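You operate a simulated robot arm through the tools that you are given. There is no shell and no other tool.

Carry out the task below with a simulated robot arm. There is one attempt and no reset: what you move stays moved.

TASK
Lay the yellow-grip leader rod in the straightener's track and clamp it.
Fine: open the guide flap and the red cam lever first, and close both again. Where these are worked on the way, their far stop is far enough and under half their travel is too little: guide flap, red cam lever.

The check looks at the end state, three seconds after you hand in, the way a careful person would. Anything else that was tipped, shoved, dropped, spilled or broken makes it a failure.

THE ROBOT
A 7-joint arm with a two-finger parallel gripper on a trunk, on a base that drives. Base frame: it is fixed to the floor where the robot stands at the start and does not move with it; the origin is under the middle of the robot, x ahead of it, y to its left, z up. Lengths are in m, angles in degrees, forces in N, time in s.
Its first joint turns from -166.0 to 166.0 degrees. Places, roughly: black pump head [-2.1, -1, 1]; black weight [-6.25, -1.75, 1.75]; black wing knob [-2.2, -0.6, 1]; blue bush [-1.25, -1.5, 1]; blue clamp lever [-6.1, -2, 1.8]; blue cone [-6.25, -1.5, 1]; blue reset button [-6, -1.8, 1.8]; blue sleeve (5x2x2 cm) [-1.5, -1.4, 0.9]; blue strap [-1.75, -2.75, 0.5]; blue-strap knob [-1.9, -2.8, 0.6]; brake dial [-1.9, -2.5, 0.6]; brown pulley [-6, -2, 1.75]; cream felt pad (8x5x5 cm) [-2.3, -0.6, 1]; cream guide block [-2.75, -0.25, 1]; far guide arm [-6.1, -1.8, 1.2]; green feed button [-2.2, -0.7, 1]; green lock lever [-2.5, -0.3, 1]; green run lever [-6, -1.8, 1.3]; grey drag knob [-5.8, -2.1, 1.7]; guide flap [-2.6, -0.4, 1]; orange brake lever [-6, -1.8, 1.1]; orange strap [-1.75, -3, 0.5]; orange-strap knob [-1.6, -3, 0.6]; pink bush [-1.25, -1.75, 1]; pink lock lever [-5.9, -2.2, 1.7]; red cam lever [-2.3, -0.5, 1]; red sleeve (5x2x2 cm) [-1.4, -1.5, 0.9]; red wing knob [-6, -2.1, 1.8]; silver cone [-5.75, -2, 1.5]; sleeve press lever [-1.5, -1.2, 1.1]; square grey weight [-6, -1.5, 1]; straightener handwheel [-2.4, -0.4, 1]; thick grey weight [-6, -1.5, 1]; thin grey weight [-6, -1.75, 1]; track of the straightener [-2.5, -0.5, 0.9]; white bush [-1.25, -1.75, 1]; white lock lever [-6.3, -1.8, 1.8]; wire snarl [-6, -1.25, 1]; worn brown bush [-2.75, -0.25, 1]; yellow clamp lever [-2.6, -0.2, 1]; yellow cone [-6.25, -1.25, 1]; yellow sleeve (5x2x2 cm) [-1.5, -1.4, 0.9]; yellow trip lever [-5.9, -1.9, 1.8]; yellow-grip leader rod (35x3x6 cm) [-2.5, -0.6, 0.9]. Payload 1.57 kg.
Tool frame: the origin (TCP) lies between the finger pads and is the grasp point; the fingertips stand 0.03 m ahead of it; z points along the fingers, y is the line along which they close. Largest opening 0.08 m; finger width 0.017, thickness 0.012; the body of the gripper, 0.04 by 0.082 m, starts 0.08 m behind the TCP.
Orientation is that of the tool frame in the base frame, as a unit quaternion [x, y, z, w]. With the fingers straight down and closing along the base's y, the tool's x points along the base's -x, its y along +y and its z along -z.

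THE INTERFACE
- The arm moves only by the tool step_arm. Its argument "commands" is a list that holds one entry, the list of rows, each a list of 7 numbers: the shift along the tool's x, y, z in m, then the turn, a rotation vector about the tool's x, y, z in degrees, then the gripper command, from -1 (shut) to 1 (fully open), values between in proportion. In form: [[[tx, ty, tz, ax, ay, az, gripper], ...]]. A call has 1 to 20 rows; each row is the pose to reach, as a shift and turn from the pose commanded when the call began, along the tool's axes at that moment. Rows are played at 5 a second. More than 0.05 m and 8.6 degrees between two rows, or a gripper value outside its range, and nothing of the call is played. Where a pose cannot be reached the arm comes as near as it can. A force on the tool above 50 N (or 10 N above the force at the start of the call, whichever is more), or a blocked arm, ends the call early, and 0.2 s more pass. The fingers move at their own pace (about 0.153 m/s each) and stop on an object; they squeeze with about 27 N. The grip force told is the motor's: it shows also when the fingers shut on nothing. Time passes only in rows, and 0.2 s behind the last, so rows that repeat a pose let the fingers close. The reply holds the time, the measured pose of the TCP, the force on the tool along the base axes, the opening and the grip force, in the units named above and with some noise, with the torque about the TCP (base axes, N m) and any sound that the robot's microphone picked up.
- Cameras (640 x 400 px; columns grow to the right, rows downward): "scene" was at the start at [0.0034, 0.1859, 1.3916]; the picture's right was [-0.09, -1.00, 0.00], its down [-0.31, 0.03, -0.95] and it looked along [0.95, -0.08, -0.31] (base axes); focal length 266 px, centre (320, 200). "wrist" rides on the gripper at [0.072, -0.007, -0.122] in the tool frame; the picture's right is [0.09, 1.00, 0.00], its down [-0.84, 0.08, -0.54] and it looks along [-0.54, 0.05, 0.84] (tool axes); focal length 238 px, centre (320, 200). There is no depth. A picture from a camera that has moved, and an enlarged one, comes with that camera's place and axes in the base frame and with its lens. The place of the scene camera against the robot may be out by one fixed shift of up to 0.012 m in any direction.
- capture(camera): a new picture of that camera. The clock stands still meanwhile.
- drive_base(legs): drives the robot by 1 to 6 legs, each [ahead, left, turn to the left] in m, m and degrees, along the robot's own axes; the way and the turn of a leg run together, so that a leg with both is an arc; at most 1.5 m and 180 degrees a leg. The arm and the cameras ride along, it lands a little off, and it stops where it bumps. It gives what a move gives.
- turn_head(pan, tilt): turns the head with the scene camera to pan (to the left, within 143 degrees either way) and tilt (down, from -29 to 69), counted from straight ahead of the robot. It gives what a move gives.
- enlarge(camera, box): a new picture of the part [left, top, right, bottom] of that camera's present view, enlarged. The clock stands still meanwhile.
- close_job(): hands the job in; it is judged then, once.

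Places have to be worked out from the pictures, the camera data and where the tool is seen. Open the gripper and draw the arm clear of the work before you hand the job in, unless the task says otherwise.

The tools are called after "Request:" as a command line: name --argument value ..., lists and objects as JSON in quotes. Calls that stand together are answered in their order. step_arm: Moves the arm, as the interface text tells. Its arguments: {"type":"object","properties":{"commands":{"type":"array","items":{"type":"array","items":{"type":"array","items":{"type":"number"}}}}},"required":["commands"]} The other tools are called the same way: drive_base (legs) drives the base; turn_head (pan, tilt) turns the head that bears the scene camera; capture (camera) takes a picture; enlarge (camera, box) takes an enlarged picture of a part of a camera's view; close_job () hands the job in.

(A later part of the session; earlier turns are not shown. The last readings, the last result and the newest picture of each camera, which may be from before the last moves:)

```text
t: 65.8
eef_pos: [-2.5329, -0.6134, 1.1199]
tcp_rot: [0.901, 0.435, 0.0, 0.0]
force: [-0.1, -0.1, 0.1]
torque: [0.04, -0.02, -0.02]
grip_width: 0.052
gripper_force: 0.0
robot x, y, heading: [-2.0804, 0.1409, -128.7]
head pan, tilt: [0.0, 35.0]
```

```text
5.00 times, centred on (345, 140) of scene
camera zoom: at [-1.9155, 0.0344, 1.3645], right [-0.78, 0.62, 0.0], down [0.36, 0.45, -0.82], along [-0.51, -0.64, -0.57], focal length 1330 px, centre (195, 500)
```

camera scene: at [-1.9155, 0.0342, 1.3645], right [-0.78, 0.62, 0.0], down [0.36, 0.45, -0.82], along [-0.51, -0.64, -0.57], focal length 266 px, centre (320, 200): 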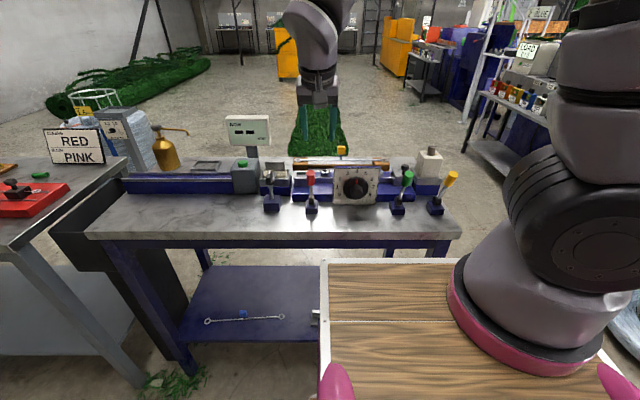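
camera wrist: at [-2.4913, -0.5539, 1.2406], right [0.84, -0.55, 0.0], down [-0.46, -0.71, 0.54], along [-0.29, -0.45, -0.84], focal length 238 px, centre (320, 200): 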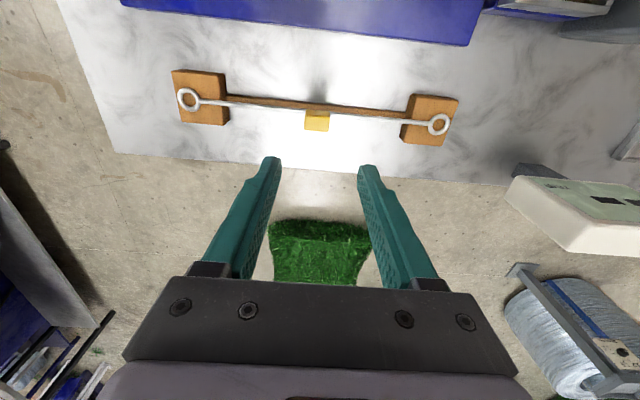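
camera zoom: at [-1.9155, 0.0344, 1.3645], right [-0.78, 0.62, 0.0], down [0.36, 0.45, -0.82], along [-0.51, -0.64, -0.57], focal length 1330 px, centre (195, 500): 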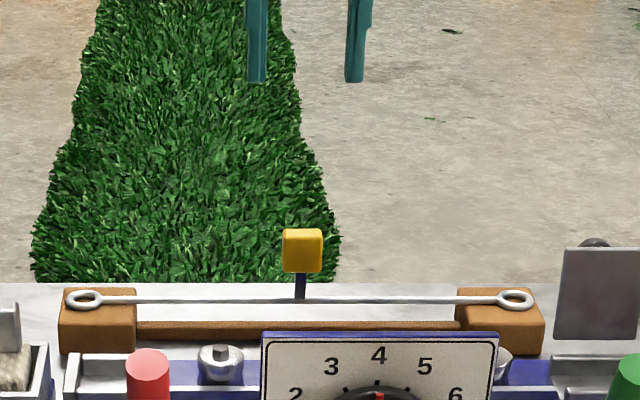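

The grip block is ≈27 mm wide, top near z≈0.98, with the wire at ≈0.926. I centre over it and descend so the fingertips stop just above the wire (TCP ≈0.972).

Request:
step_arm --commands '[[[0.002, -0.0017, 0.03, 0, 0, 0, 0.3], [0.004, -0.0017, 0.07, 0, 0, 0, 0.3], [0.004, -0.0017, 0.105, 0, 0, 0, 0.3], [0.004, -0.0017, 0.13, 0, 0, 0, 0.3], [0.004, -0.0017, 0.146, 0, 0, 0, 0.3], [0.004, -0.0017, 0.146, 0, 0, 0, 0.3]]]'

Request:
enlarge --camera "wrist" --box '[220, 80, 420, 220]'

Request:
enlarge --camera "scene" --box '[300, 110, 390, 180]'

```text
t: 67.2
eef_pos: [-2.5299, -0.6061, 0.9713]
tcp_rot: [0.9, 0.436, 0.001, -0.001]
force: [0.2, 0.3, -1.0]
torque: [0.01, 0.0, -0.01]
grip_width: 0.052
gripper_force: 0.1
robot x, y, heading: [-2.0812, 0.138, -128.4]
head pan, tilt: [0.0, 35.0]
```

```text
2.86 times, centred on (320, 150) of wrist
camera zoom: at [-2.49, -0.5476, 1.0926], right [0.84, -0.55, 0.0], down [-0.46, -0.71, 0.54], along [-0.29, -0.45, -0.84], focal length 681 px, centre (320, 343)
```

zoom: 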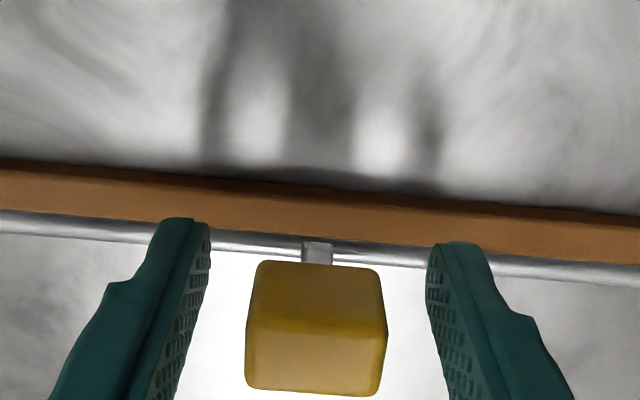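

```text
5.71 times, centred on (345, 145) of scene
camera zoom: at [-1.9155, 0.0343, 1.3645], right [-0.78, 0.62, 0.0], down [0.36, 0.45, -0.82], along [-0.51, -0.64, -0.57], focal length 1520 px, centre (177, 514)
```

zoom: 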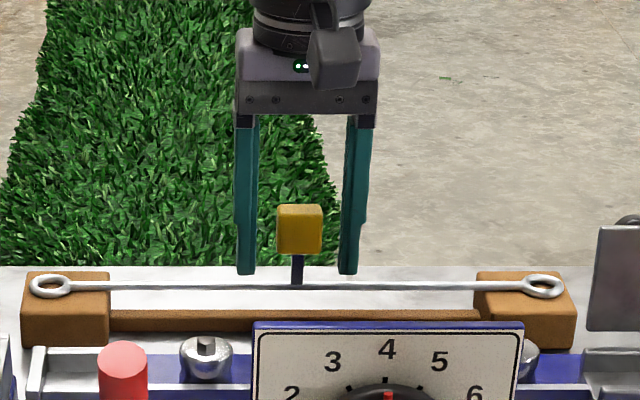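

Well centred, with tips just above the wire. I close on the grip block.

Request:
step_arm --commands '[[[0, 0, 0, 0, 0, 0, -1], [0, 0, 0, 0, 0, 0, -1], [0, 0, 0, 0, 0, 0, -1]]]'

Request:
enlarge --camera "wrist" --box '[220, 80, 420, 220]'

```text
t: 68.0
eef_pos: [-2.5306, -0.6077, 0.9716]
tcp_rot: [0.9, 0.436, 0.0, -0.001]
force: [0.2, 0.7, 0.1]
torque: [-0.01, -0.02, -0.05]
grip_width: 0.0274
gripper_force: 27.0
robot x, y, heading: [-2.0814, 0.1385, -128.6]
head pan, tilt: [0.0, 35.0]
```

```text
2.86 times, centred on (320, 150) of wrist
camera zoom: at [-2.4901, -0.5477, 1.0927], right [0.84, -0.55, 0.0], down [-0.46, -0.71, 0.54], along [-0.29, -0.45, -0.84], focal length 681 px, centre (320, 343)
```

zoom: 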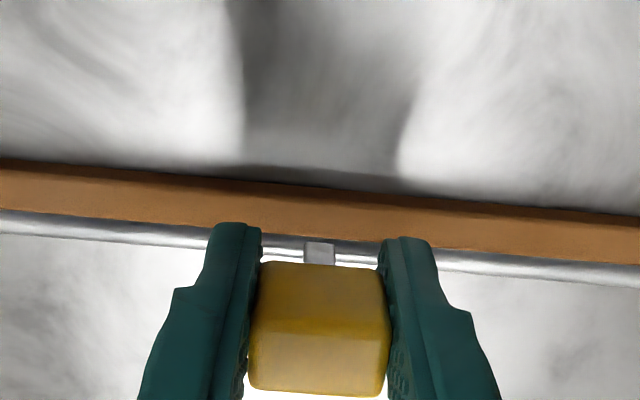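

Held (0.027 m). I lift the rod 15 cm straight up and check it.

Request:
step_arm --commands '[[[0, 0, -0.01, 0, 0, 0, -1], [0, 0, -0.03, 0, 0, 0, -1], [0, 0, -0.06, 0, 0, 0, -1], [0, 0, -0.09, 0, 0, 0, -1], [0, 0, -0.12, 0, 0, 0, -1], [0, 0, -0.15, 0, 0, 0, -1], [0, 0, -0.15, 0, 0, 0, -1]]]'

Request:
capture --camera "wrist"

Request:
capture --camera "scene"

```text
t: 69.7
eef_pos: [-2.5326, -0.6056, 1.1231]
tcp_rot: [0.9, 0.436, 0.001, -0.001]
force: [1.1, 0.4, -0.2]
torque: [-0.01, -0.02, 0.0]
grip_width: 0.0273
gripper_force: 26.3
robot x, y, heading: [-2.0799, 0.1414, -128.3]
head pan, tilt: [0.0, 35.0]
```

```text
taken
camera wrist: at [-2.4923, -0.5456, 1.2437], right [0.84, -0.55, 0.0], down [-0.46, -0.71, 0.54], along [-0.29, -0.45, -0.84], focal length 238 px, centre (320, 200)
```

wrist: 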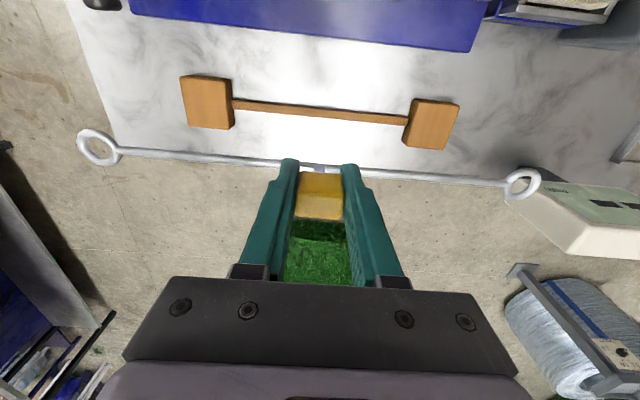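

```text
taken
camera scene: at [-1.9155, 0.0342, 1.3645], right [-0.78, 0.62, 0.0], down [0.36, 0.45, -0.82], along [-0.51, -0.64, -0.57], focal length 266 px, centre (320, 200)
```

scene: 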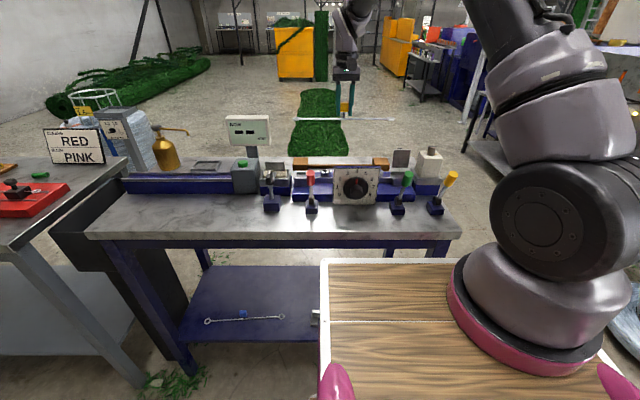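

The rod hangs level and parallel to the tool. I carry it back toward the track at this height (clear of the raised flap) and look before lowering.

Request:
step_arm --commands '[[[0.03, -0.003, 0, 0, 0, 0, -1], [0.06, -0.007, 0, 0, 0, 0, -1], [0.09, -0.011, 0, 0, 0, 0, -1], [0.12, -0.015, 0, 0, 0, 0, -1], [0.148, -0.018, 0, 0, 0, 0, -1], [0.148, -0.018, 0, 0, 0, 0, -1]]]'

Request:
capture --camera "wrist"

Request:
enlarge --camera "wrist" --box '[60, 60, 320, 220]'

Request:
enlarge --camera "wrist" --box '[320, 60, 580, 220]'

Request:
enlarge --camera "scene" --box '[260, 95, 440, 215]'

```text
t: 71.0
eef_pos: [-2.4535, -0.4794, 1.1235]
tcp_rot: [0.9, 0.435, 0.001, -0.001]
force: [-0.2, -1.4, -0.4]
torque: [-0.01, 0.01, -0.01]
grip_width: 0.0273
gripper_force: 26.6
robot x, y, heading: [-2.0814, 0.1406, -128.7]
head pan, tilt: [0.0, 35.0]
```

```text
taken
camera wrist: at [-2.4131, -0.4188, 1.2443], right [0.84, -0.55, 0.0], down [-0.46, -0.71, 0.54], along [-0.29, -0.45, -0.84], focal length 238 px, centre (320, 200)
```

wrist: 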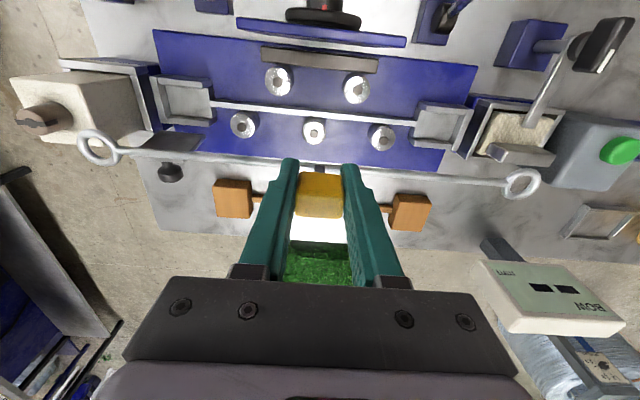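

```text
2.46 times, centred on (190, 140) of wrist
camera zoom: at [-2.4131, -0.4188, 1.2443], right [0.84, -0.55, 0.0], down [-0.46, -0.71, 0.54], along [-0.29, -0.45, -0.84], focal length 587 px, centre (640, 348)
```

zoom: 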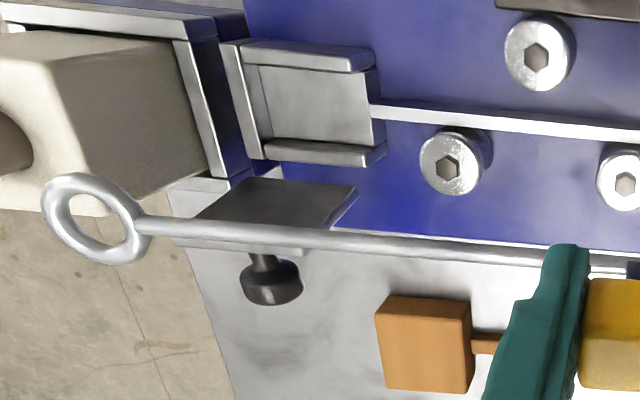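

```text
2.46 times, centred on (450, 140) of wrist
camera zoom: at [-2.4131, -0.4188, 1.2443], right [0.84, -0.55, 0.0], down [-0.46, -0.71, 0.54], along [-0.29, -0.45, -0.84], focal length 587 px, centre (0, 348)
```

zoom: 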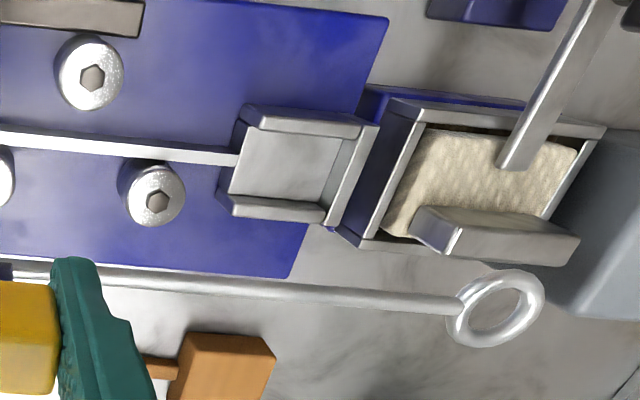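

```text
3.33 times, centred on (350, 155) of scene
camera zoom: at [-1.9156, 0.0342, 1.3645], right [-0.78, 0.62, 0.0], down [0.36, 0.45, -0.82], along [-0.51, -0.64, -0.57], focal length 887 px, centre (220, 350)
```

zoom: 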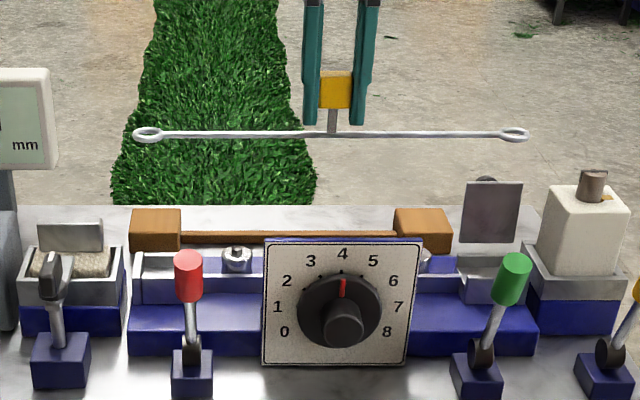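

Both seats are visible now. Relative to the seats the rod is ≈5 mm too far ahead and ≈6 mm too far left, with 0.3° yaw error. I correct and lower to just above the walls to re-measure with less parallax.

Request:
step_arm --commands '[[[0.005, -0.006, 0, 0, 0, 0.3, -1], [0.005, -0.006, 0.03, 0, 0, 0.3, -1], [0.005, -0.006, 0.06, 0, 0, 0.3, -1], [0.005, -0.006, 0.085, 0, 0, 0.3, -1], [0.005, -0.006, 0.085, 0, 0, 0.3, -1]]]'

Request:
capture --camera "wrist"

Request:
enlarge --camera "wrist" --box '[0, 60, 260, 220]'

Request:
enlarge --camera "wrist" --box '[380, 60, 640, 220]'

Request:
enlarge --camera "scene" --box '[260, 115, 440, 215]'

```text
t: 72.2
eef_pos: [-2.4541, -0.4718, 1.0374]
tcp_rot: [0.901, 0.433, 0.001, -0.001]
force: [0.0, 0.5, 0.2]
torque: [-0.02, -0.02, -0.03]
grip_width: 0.0277
gripper_force: 27.0
robot x, y, heading: [-2.0827, 0.1412, -128.4]
head pan, tilt: [0.0, 35.0]
```

```text
taken
camera wrist: at [-2.4135, -0.412, 1.1586], right [0.83, -0.55, 0.0], down [-0.46, -0.7, 0.54], along [-0.3, -0.45, -0.84], focal length 238 px, centre (320, 200)
```

wrist: 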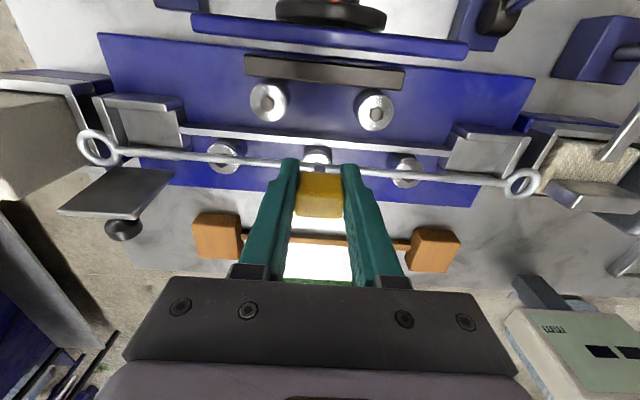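

```text
2.46 times, centred on (130, 140) of wrist
camera zoom: at [-2.4135, -0.412, 1.1586], right [0.83, -0.55, 0.0], down [-0.46, -0.7, 0.54], along [-0.3, -0.45, -0.84], focal length 587 px, centre (788, 348)
```

zoom: 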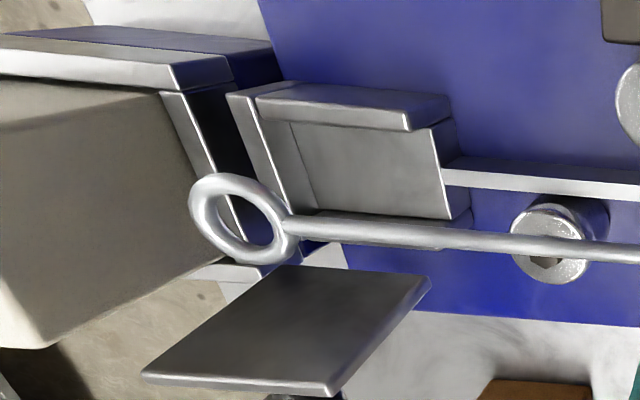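

```text
2.46 times, centred on (510, 140) of wrist
camera zoom: at [-2.4135, -0.412, 1.1586], right [0.83, -0.55, 0.0], down [-0.46, -0.7, 0.54], along [-0.3, -0.45, -0.84], focal length 587 px, centre (-148, 348)
```

zoom: 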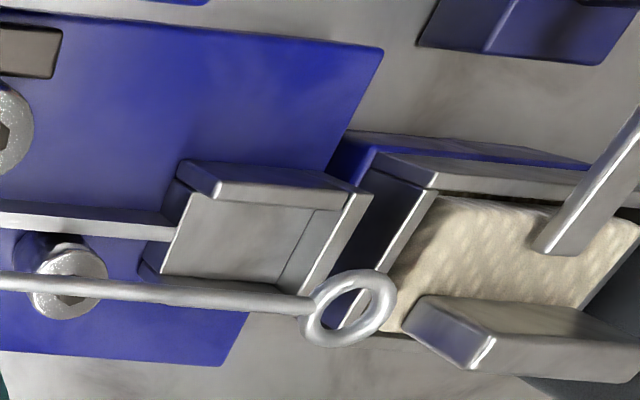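

```text
3.56 times, centred on (350, 165) of scene
camera zoom: at [-1.9155, 0.0344, 1.3645], right [-0.78, 0.62, 0.0], down [0.36, 0.45, -0.82], along [-0.51, -0.64, -0.57], focal length 946 px, centre (213, 324)
```

zoom: 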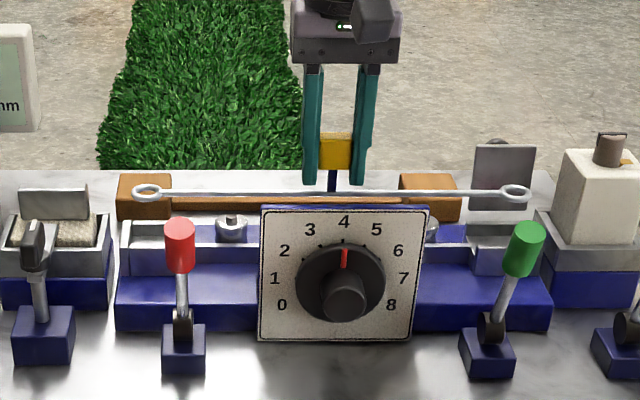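

The rod is just above the seats. I zoom in at each end to compare the eyes with the trays and the wire with the silver strip more precisely.

Request:
enlarge --camera "wrist" --box '[70, 80, 190, 180]'

Request:
enlarge --camera "wrist" --box '[430, 110, 550, 210]'

Request:
enlarge --camera "wrist" --box '[180, 100, 300, 200]'

Request:
enlarge --camera "wrist" --box '[340, 100, 460, 200]'

```text
4.00 times, centred on (130, 130) of wrist
camera zoom: at [-2.4135, -0.412, 1.1586], right [0.83, -0.55, 0.0], down [-0.46, -0.7, 0.54], along [-0.3, -0.45, -0.84], focal length 953 px, centre (1080, 480)
```

zoom: 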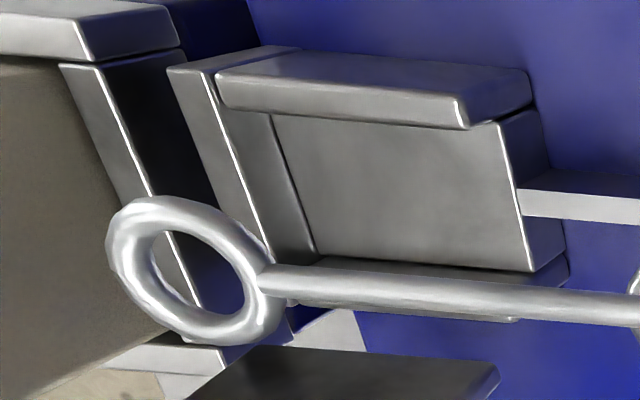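

```text
4.00 times, centred on (490, 160) of wrist
camera zoom: at [-2.4135, -0.412, 1.1586], right [0.83, -0.55, 0.0], down [-0.46, -0.7, 0.54], along [-0.3, -0.45, -0.84], focal length 953 px, centre (-360, 360)
```

zoom: 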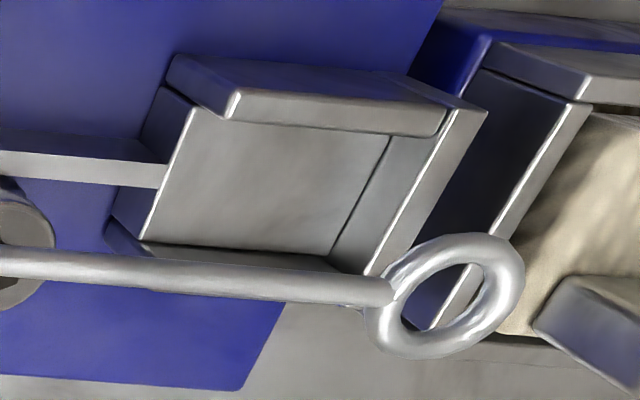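

```text
4.00 times, centred on (240, 150) of wrist
camera zoom: at [-2.4135, -0.412, 1.1586], right [0.83, -0.55, 0.0], down [-0.46, -0.7, 0.54], along [-0.3, -0.45, -0.84], focal length 953 px, centre (640, 400)
```

zoom: 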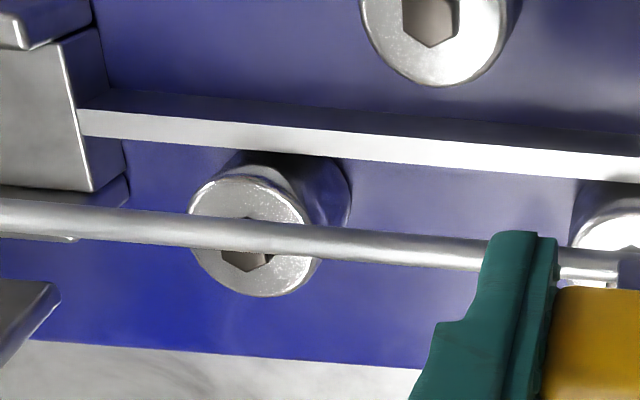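

```text
4.00 times, centred on (400, 150) of wrist
camera zoom: at [-2.4135, -0.412, 1.1586], right [0.83, -0.55, 0.0], down [-0.46, -0.7, 0.54], along [-0.3, -0.45, -0.84], focal length 953 px, centre (0, 400)
```

zoom: 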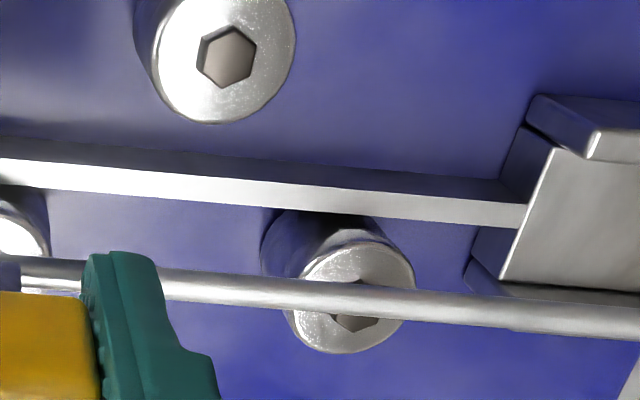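

The wire is parallel to the rail, and the eyes sit within about 1 mm of the tray centres (rail/floor ≈ z 0.943, walls ≈ 0.957). I apply a 1 mm trim and lower 25 mm to re-check.

Request:
step_arm --commands '[[[0.0012, 0.001, 0.008, 0, 0, 0, -1], [0.0012, 0.001, 0.018, 0, 0, 0, -1], [0.0012, 0.001, 0.025, 0, 0, 0, -1], [0.0012, 0.001, 0.025, 0, 0, 0, -1]]]'

Request:
enlarge --camera "wrist" --box '[50, 80, 190, 190]'

Request:
enlarge --camera "wrist" --box '[430, 110, 570, 220]'

Request:
enlarge --camera "scene" --box '[270, 130, 420, 210]'

```text
t: 73.2
eef_pos: [-2.4519, -0.4714, 1.0132]
tcp_rot: [0.902, 0.432, 0.001, 0.0]
force: [-0.2, 0.1, -1.3]
torque: [0.0, 0.01, -0.01]
grip_width: 0.0275
gripper_force: 26.6
robot x, y, heading: [-2.0834, 0.136, -128.7]
head pan, tilt: [0.0, 35.0]
```

```text
3.64 times, centred on (120, 135) of wrist
camera zoom: at [-2.4119, -0.4121, 1.1339], right [0.84, -0.55, 0.0], down [-0.46, -0.7, 0.54], along [-0.3, -0.45, -0.84], focal length 867 px, centre (1047, 436)
```

zoom: 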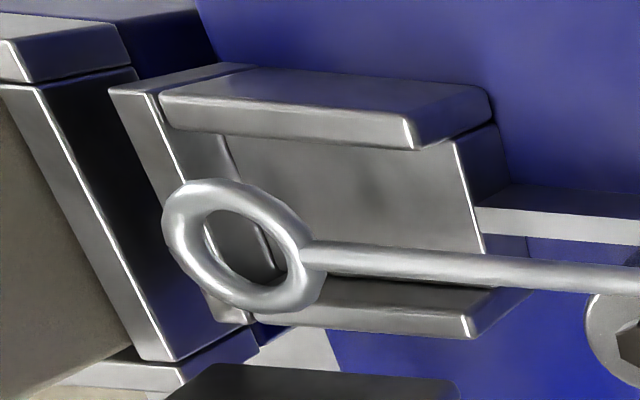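

```text
3.64 times, centred on (500, 165) of wrist
camera zoom: at [-2.4119, -0.4121, 1.1339], right [0.84, -0.55, 0.0], down [-0.46, -0.7, 0.54], along [-0.3, -0.45, -0.84], focal length 867 px, centre (-334, 327)
```

zoom: 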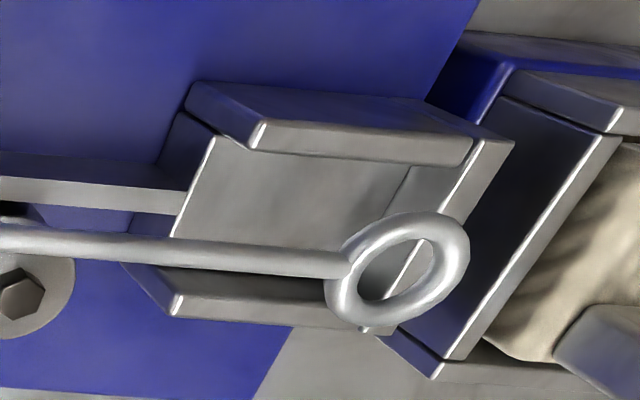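

```text
4.27 times, centred on (345, 170) of scene
camera zoom: at [-1.9155, 0.0343, 1.3645], right [-0.78, 0.62, 0.0], down [0.36, 0.45, -0.82], along [-0.51, -0.64, -0.57], focal length 1135 px, centre (213, 328)
```

zoom: 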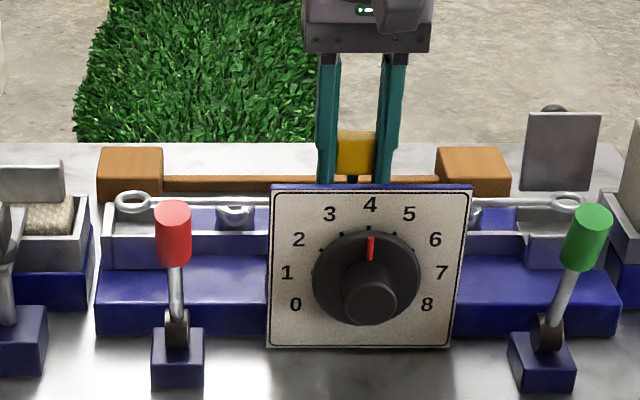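

Alignment holds within about 1 mm at both ends. I trim 1 mm right and lower in two stages toward the tray floor, watching the force.

Request:
step_arm --commands '[[[0.0005, -0.001, 0.004, 0, 0, 0, -1], [0.0005, -0.001, 0.009, 0, 0, 0, -1], [0.0005, -0.001, 0.014, 0, 0, 0, -1], [0.0005, -0.001, 0.014, 0, 0, 0, -1]]]'

Request:
enlarge --camera "wrist" --box '[50, 80, 190, 190]'

Request:
enlarge --camera "wrist" --box '[430, 110, 570, 220]'

```text
t: 74.2
eef_pos: [-2.4531, -0.4708, 0.9991]
tcp_rot: [0.901, 0.433, 0.001, 0.0]
force: [0.5, -0.8, -1.5]
torque: [-0.01, -0.03, -0.02]
grip_width: 0.0275
gripper_force: 27.1
robot x, y, heading: [-2.0815, 0.1435, -128.5]
head pan, tilt: [0.0, 35.0]
```

```text
3.64 times, centred on (120, 135) of wrist
camera zoom: at [-2.4126, -0.411, 1.1196], right [0.83, -0.55, 0.0], down [-0.46, -0.7, 0.54], along [-0.3, -0.45, -0.84], focal length 867 px, centre (1047, 436)
```

zoom: 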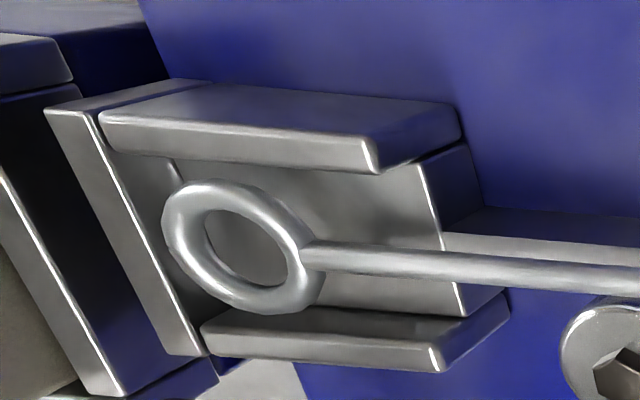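

```text
3.64 times, centred on (500, 165) of wrist
camera zoom: at [-2.4126, -0.411, 1.1196], right [0.83, -0.55, 0.0], down [-0.46, -0.7, 0.54], along [-0.3, -0.45, -0.84], focal length 867 px, centre (-334, 327)
```

zoom: 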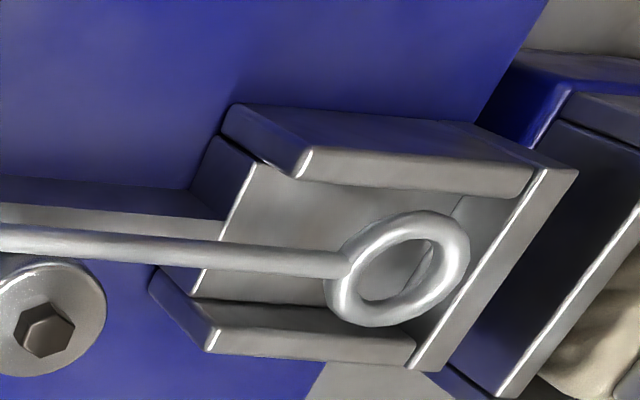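

Both eyes sit inside the tray outlines with ≈3 mm clearance all around. I lower the last centimetre gently until contact.

Request:
step_arm --commands '[[[0.0005, 0, 0.004, 0, 0, 0, -1], [0.0005, 0, 0.007, 0, 0, 0, -1], [0.0005, 0, 0.009, 0, 0, 0, -1], [0.0005, 0, 0.01, 0, 0, 0, -1]]]'

Request:
enlarge --camera "wrist" --box '[50, 80, 190, 190]'

Request:
enlarge --camera "wrist" --box '[430, 110, 570, 220]'

Request:
enlarge --camera "scene" --box '[270, 130, 420, 210]'

```text
t: 75.2
eef_pos: [-2.4524, -0.4716, 0.9892]
tcp_rot: [0.901, 0.434, 0.0, 0.0]
force: [4.4, 3.3, 22.9]
torque: [0.09, 0.02, -0.02]
grip_width: 0.0276
gripper_force: 27.4
robot x, y, heading: [-2.0852, 0.1373, -128.4]
head pan, tilt: [0.0, 35.0]
```

```text
3.64 times, centred on (120, 135) of wrist
camera zoom: at [-2.4121, -0.4106, 1.1107], right [0.84, -0.55, 0.0], down [-0.46, -0.7, 0.54], along [-0.3, -0.45, -0.84], focal length 867 px, centre (1047, 436)
```

zoom: 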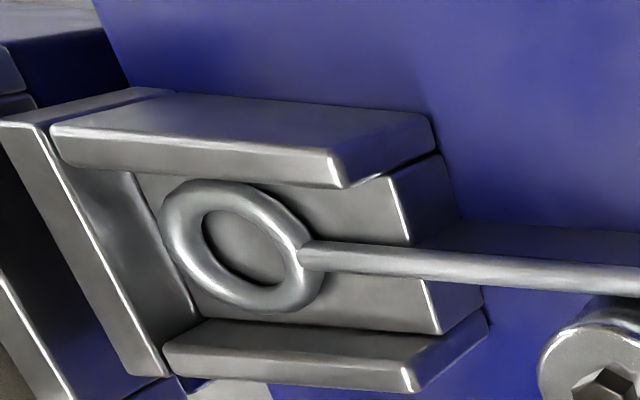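

```text
3.64 times, centred on (500, 165) of wrist
camera zoom: at [-2.4121, -0.4106, 1.1107], right [0.84, -0.55, 0.0], down [-0.46, -0.7, 0.54], along [-0.3, -0.45, -0.84], focal length 867 px, centre (-334, 327)
```

zoom: 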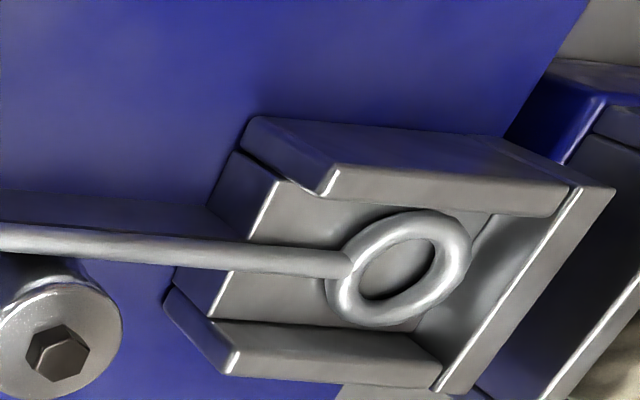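

```text
4.27 times, centred on (345, 170) of scene
camera zoom: at [-1.915, 0.0351, 1.3645], right [-0.78, 0.62, 0.0], down [0.36, 0.45, -0.82], along [-0.51, -0.64, -0.57], focal length 1135 px, centre (213, 328)
```

zoom: 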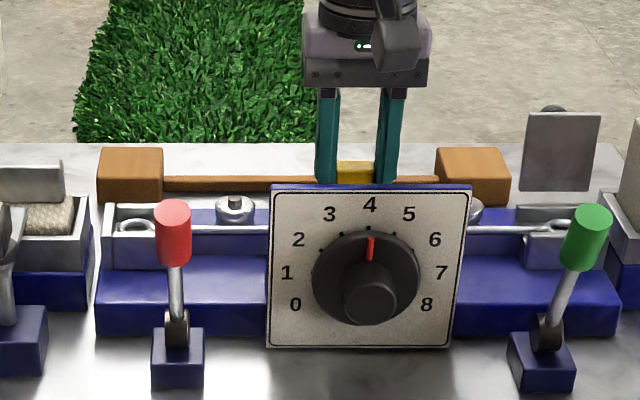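

The rod is seated: 23 N contact, both eyes inside their trays and the wire on the rail. I release it and lift straight up.

Request:
step_arm --commands '[[[0, 0, -0.001, 0, 0, 0, -0.1], [0, 0, -0.001, 0, 0, 0, 0.1], [0, 0, -0.001, 0, 0, 0, 0.1], [0, 0, -0.02, 0, 0, 0, 0.1], [0, 0, -0.05, 0, 0, 0, 0.1], [0, 0, -0.085, 0, 0, 0, 0.1], [0, 0, -0.12, 0, 0, 0, 0.1], [0, 0, -0.12, 0, 0, 0, 0.1]]]'

Request:
capture --camera "wrist"

Request:
enlarge --camera "scene" --box '[260, 115, 440, 215]'

```text
t: 77.0
eef_pos: [-2.4532, -0.4721, 1.1099]
tcp_rot: [0.901, 0.433, 0.001, -0.001]
force: [-0.5, -0.2, -0.4]
torque: [0.0, 0.02, 0.01]
grip_width: 0.044
gripper_force: 0.1
robot x, y, heading: [-2.0835, 0.1381, -128.6]
head pan, tilt: [0.0, 35.0]
```

```text
taken
camera wrist: at [-2.4119, -0.4113, 1.2303], right [0.84, -0.55, 0.0], down [-0.46, -0.7, 0.54], along [-0.3, -0.45, -0.84], focal length 238 px, centre (320, 200)
```

wrist: 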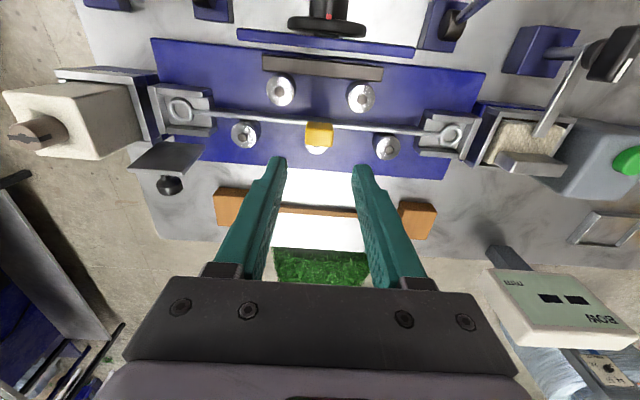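

```text
3.56 times, centred on (350, 165) of scene
camera zoom: at [-1.9155, 0.0342, 1.3645], right [-0.78, 0.62, 0.0], down [0.36, 0.45, -0.82], along [-0.51, -0.64, -0.57], focal length 946 px, centre (213, 324)
```

zoom: 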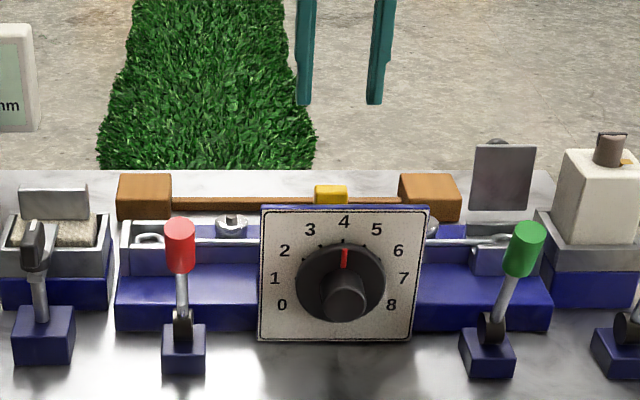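

The rod lies properly in both trays. To close the flap I go around behind it with closed fingers, so I can push its knob toward me past vertical.

Request:
step_arm --commands '[[[-0.024, -0.031, 0, 0, 0, 0, -1], [-0.048, -0.062, 0, 0, 0, 0, -1], [-0.072, -0.094, 0, 0, 0, 0, -1], [-0.096, -0.125, 0, 0, 0, 0, -1], [-0.122, -0.156, 0, 0, 0, 0, -1], [-0.122, -0.156, 0.04, 0, 0, 0, -1], [-0.122, -0.156, 0.075, 0, 0, 0, -1], [-0.122, -0.156, 0.075, 0, 0, 0, -1]]]'

Request:
capture --camera "wrist"

Request:
enlarge --camera "wrist" --box '[220, 50, 420, 200]'

Request:
enlarge --camera "scene" --box '[360, 110, 450, 190]'

```text
t: 78.8
eef_pos: [-2.6535, -0.4688, 1.0331]
tcp_rot: [0.902, 0.433, 0.001, -0.001]
force: [0.2, -0.3, -0.1]
torque: [-0.01, -0.03, 0.03]
grip_width: 0.0
gripper_force: 21.6
robot x, y, heading: [-2.0787, 0.1386, -128.4]
head pan, tilt: [0.0, 35.0]
```

```text
taken
camera wrist: at [-2.6118, -0.4084, 1.1535], right [0.83, -0.55, 0.0], down [-0.46, -0.7, 0.54], along [-0.3, -0.45, -0.84], focal length 238 px, centre (320, 200)
```

wrist: 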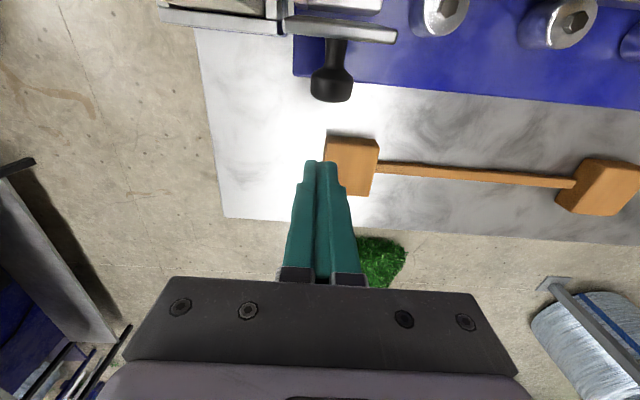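

```text
2.67 times, centred on (320, 125) of wrist
camera zoom: at [-2.6118, -0.4084, 1.1535], right [0.83, -0.55, 0.0], down [-0.46, -0.7, 0.54], along [-0.3, -0.45, -0.84], focal length 636 px, centre (320, 400)
```

zoom: 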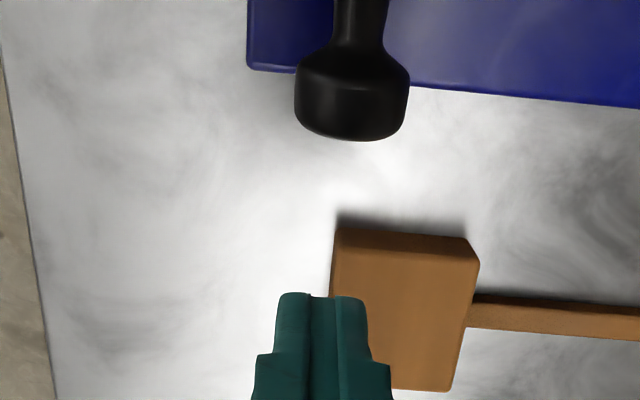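

```text
5.00 times, centred on (405, 150) of scene
camera zoom: at [-1.9155, 0.0344, 1.3645], right [-0.78, 0.62, 0.0], down [0.36, 0.45, -0.82], along [-0.51, -0.64, -0.57], focal length 1330 px, centre (-105, 450)
```

zoom: 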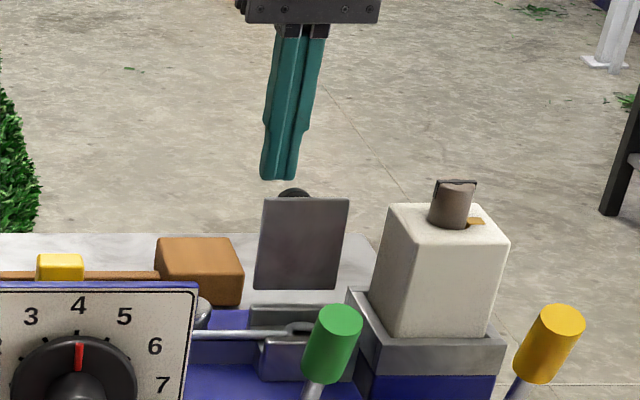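

The fingers are right behind the knob (end at ≈1.971, my front face at ≈2.014 along the bench's depth). I push the knob slowly toward me.

Request:
step_arm --commands '[[[0.01, 0.002, 0.008, 0, 0, 0, -1], [0.025, 0.002, 0.008, 0, 0, 0, -1], [0.036, 0.002, 0.008, 0, 0, 0, -1], [0.044, 0.002, 0.008, 0, 0, 0, -1], [0.052, 0.002, 0.008, 0, 0, 0, -1], [0.06, 0.002, 0.008, 0, 0, 0, -1], [0.068, 0.002, 0.007, 0, 0, 0, -1]]]'

Request:
enlarge --camera "scene" --box '[360, 110, 450, 190]'

Request:
enlarge --camera "wrist" --box '[220, 50, 420, 200]'

```text
t: 80.5
eef_pos: [-2.6083, -0.4183, 1.027]
tcp_rot: [0.901, 0.433, 0.001, 0.0]
force: [0.6, -0.4, -0.2]
torque: [-0.02, 0.02, 0.02]
grip_width: 0.0
gripper_force: 21.7
robot x, y, heading: [-2.082, 0.1404, -128.7]
head pan, tilt: [0.0, 35.0]
```

```text
5.00 times, centred on (405, 150) of scene
camera zoom: at [-1.9156, 0.0342, 1.3645], right [-0.78, 0.62, 0.0], down [0.36, 0.45, -0.82], along [-0.51, -0.64, -0.57], focal length 1330 px, centre (-105, 450)
```

zoom: 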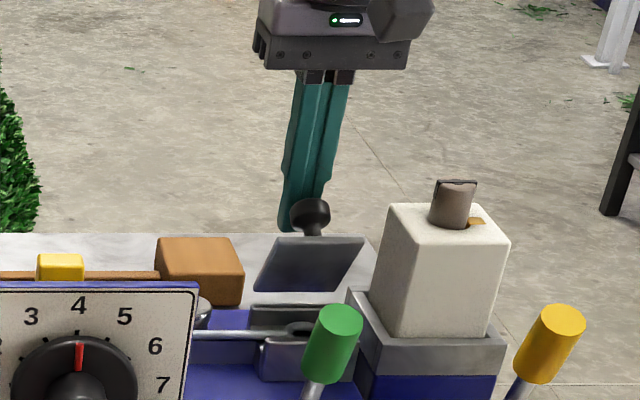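

```text
2.67 times, centred on (320, 125) of wrist
camera zoom: at [-2.5672, -0.357, 1.1478], right [0.84, -0.55, 0.0], down [-0.46, -0.7, 0.54], along [-0.3, -0.45, -0.84], focal length 636 px, centre (320, 400)
```

zoom: 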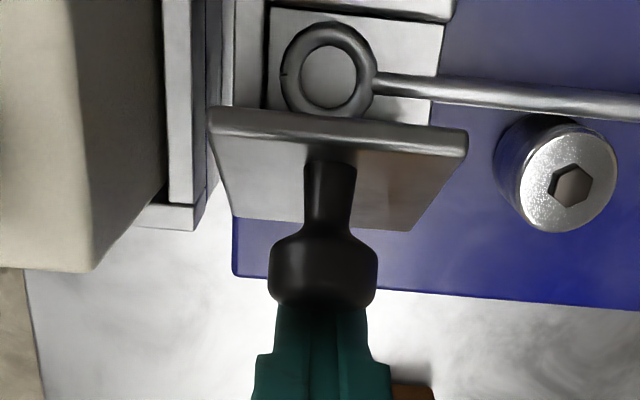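

The flap has passed vertical and is at roughly 55°, out of contact now; it may be sinking slowly. I hold still for a moment and look again.

Request:
step_arm --commands '[[[0, 0, 0, 0, 0, 0, -1], [0, 0, 0, 0, 0, 0, -1], [0, 0, 0, 0, 0, 0, -1], [0, 0, 0, 0, 0, 0, -1]]]'

Request:
enlarge --camera "scene" --box '[360, 110, 450, 190]'

```text
t: 81.5
eef_pos: [-2.6089, -0.4166, 1.0275]
tcp_rot: [0.901, 0.434, 0.0, -0.001]
force: [1.0, 0.3, 0.5]
torque: [-0.02, 0.01, -0.03]
grip_width: 0.0
gripper_force: 21.2
robot x, y, heading: [-2.083, 0.1386, -128.5]
head pan, tilt: [0.0, 35.0]
```

```text
5.00 times, centred on (405, 150) of scene
camera zoom: at [-1.9155, 0.0343, 1.3645], right [-0.78, 0.62, 0.0], down [0.36, 0.45, -0.82], along [-0.51, -0.64, -0.57], focal length 1330 px, centre (-105, 450)
```

zoom: 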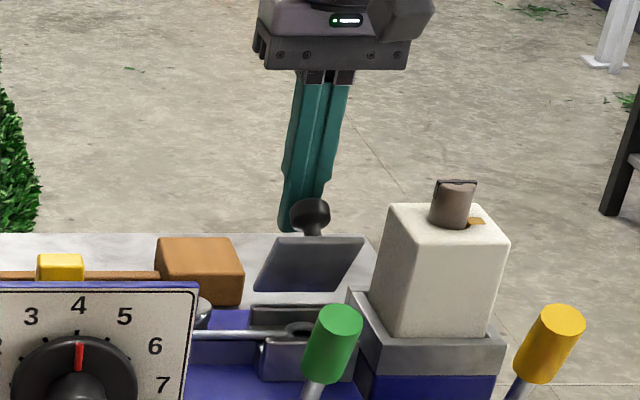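

The flap holds at about 55° by friction against my fingers. I keep pushing the knob toward me at the same height to bring it nearly flat.

Request:
step_arm --commands '[[[0.008, 0, 0, 0, 0, 0, -1], [0.016, 0, 0, 0, 0, 0, -1], [0.024, 0, 0, 0, 0, 0, -1], [0.031, 0, 0, 0, 0, 0, -1], [0.037, 0, 0, 0, 0, 0, -1], [0.037, 0, 0, 0, 0, 0, -1]]]'

Request:
enlarge --camera "scene" --box '[360, 110, 450, 190]'

Request:
enlarge --camera "wrist" --box '[220, 50, 420, 200]'

```text
t: 82.8
eef_pos: [-2.5851, -0.3887, 1.0266]
tcp_rot: [0.902, 0.433, 0.002, -0.001]
force: [0.1, -0.3, -0.9]
torque: [0.0, 0.0, -0.05]
grip_width: 0.0
gripper_force: 21.6
robot x, y, heading: [-2.0835, 0.1428, -128.4]
head pan, tilt: [0.0, 35.0]
```

```text
5.00 times, centred on (405, 150) of scene
camera zoom: at [-1.9155, 0.0343, 1.3645], right [-0.78, 0.62, 0.0], down [0.36, 0.45, -0.82], along [-0.51, -0.64, -0.57], focal length 1330 px, centre (-105, 450)
```

zoom: 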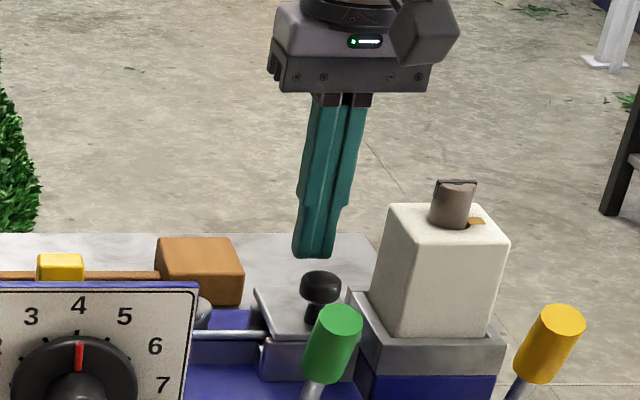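

```text
2.67 times, centred on (320, 125) of wrist
camera zoom: at [-2.5448, -0.3284, 1.1477], right [0.84, -0.55, 0.0], down [-0.46, -0.7, 0.54], along [-0.3, -0.45, -0.84], focal length 636 px, centre (320, 400)
```

zoom: 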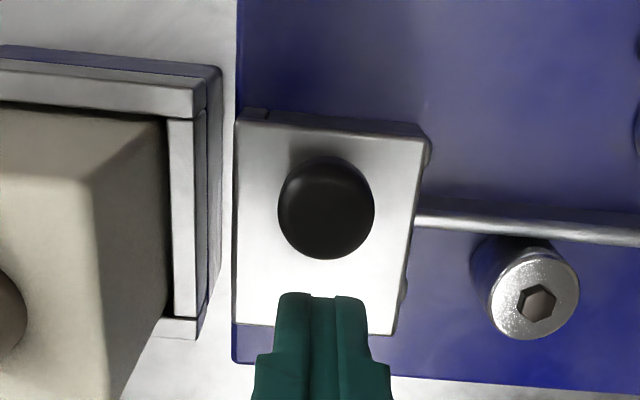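

The flap has dropped flat over the right seat with the wire passing under it. I press lightly on the knob from above to make sure it is fully down.

Request:
step_arm --commands '[[[0, 0, -0.015, 0, 0, 0, -1], [0.012, 0.002, -0.015, 0, 0, 0, -1], [0.0245, 0.003, -0.015, 0, 0, 0, -1], [0.0245, 0.003, -0.004, 0, 0, 0, -1], [0.0245, 0.003, 0.002, 0, 0, 0, -1], [0.0245, 0.003, 0.005, 0, 0, 0, -1]]]'

Request:
enlarge --camera "scene" --box '[370, 130, 430, 190]'

```text
t: 84.3
eef_pos: [-2.5675, -0.3705, 1.0259]
tcp_rot: [0.901, 0.433, -0.002, 0.0]
force: [8.1, 11.7, 28.1]
torque: [0.43, -0.17, -0.05]
grip_width: 0.0
gripper_force: 21.1
robot x, y, heading: [-2.0805, 0.1394, -128.3]
head pan, tilt: [0.0, 35.0]
stopped in row 6: the force on the tool passed its limit at 55 N (the readings are from after the stop); the commanded pose is now the measured one
```

```text
6.67 times, centred on (400, 160) of scene
camera zoom: at [-1.9145, 0.0355, 1.3645], right [-0.78, 0.62, 0.0], down [0.36, 0.45, -0.82], along [-0.51, -0.64, -0.57], focal length 1774 px, centre (-213, 467)
```

zoom: 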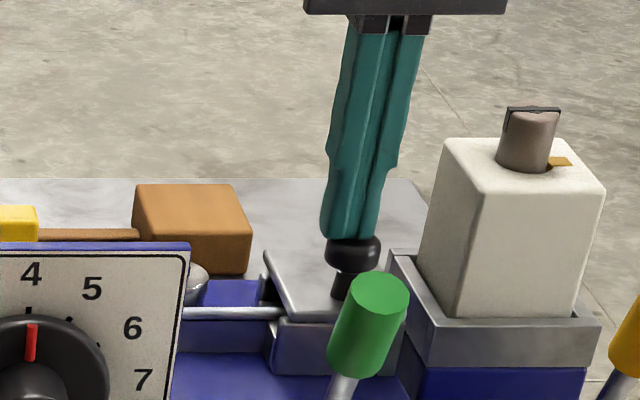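

The flap is fully down (knob firmly supported at its closed height). I lift off and drive back 6 cm so the red lever is comfortably within reach.

Request:
step_arm --commands '[[[0, 0, -0.03, 0, 0, 0, -1], [0, 0, -0.065, 0, 0, 0, -1], [0, 0, -0.1, 0, 0, 0, -1], [0, 0, -0.12, 0, 0, 0, -1]]]'

Request:
drive_base --legs '[[-0.06, 0, 0]]'

Request:
capture --camera "wrist"

Request:
enlarge --camera "scene" --box '[250, 110, 450, 220]'

```text
t: 85.3
eef_pos: [-2.568, -0.3718, 1.144]
tcp_rot: [0.902, 0.433, -0.001, 0.0]
force: [-0.2, 0.1, -0.6]
torque: [0.03, -0.01, -0.02]
grip_width: 0.0001
gripper_force: 20.9
robot x, y, heading: [-2.078, 0.1392, -128.8]
head pan, tilt: [0.0, 35.0]
```

```text
t: 86.3
eef_pos: [-2.5286, -0.3226, 1.144]
tcp_rot: [0.901, 0.433, -0.001, 0.0]
force: [-0.3, 1.4, -0.4]
torque: [-0.02, 0.0, -0.02]
grip_width: 0.0001
gripper_force: 21.3
robot x, y, heading: [-2.0444, 0.1869, -128.5]
head pan, tilt: [0.0, 35.0]
```

```text
taken
camera wrist: at [-2.4879, -0.2633, 1.2639], right [0.84, -0.55, 0.0], down [-0.46, -0.7, 0.54], along [-0.3, -0.45, -0.84], focal length 238 px, centre (320, 200)
```

wrist: 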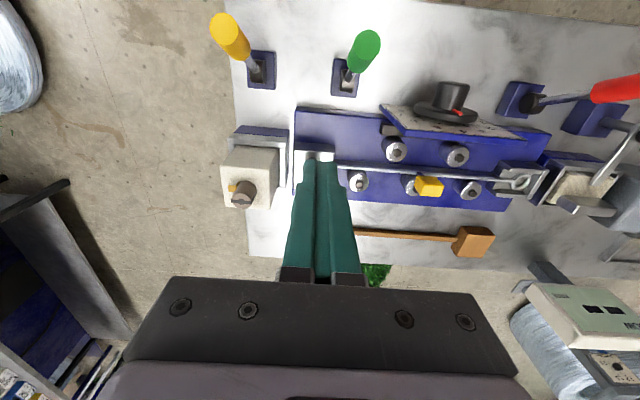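

```text
3.20 times, centred on (350, 165) of scene
camera zoom: at [-1.8776, 0.082, 1.3645], right [-0.78, 0.62, 0.0], down [0.36, 0.45, -0.82], along [-0.51, -0.64, -0.57], focal length 851 px, centre (224, 312)
```

zoom: 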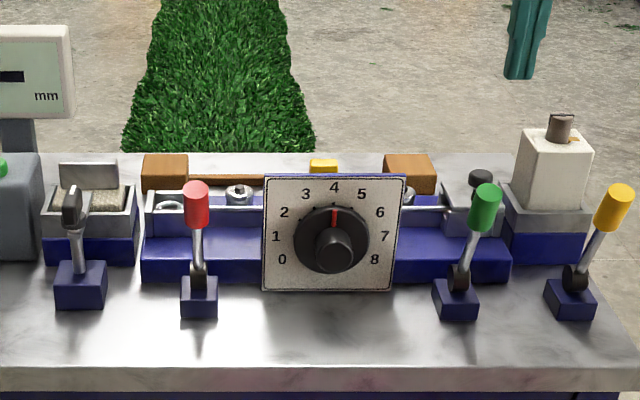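

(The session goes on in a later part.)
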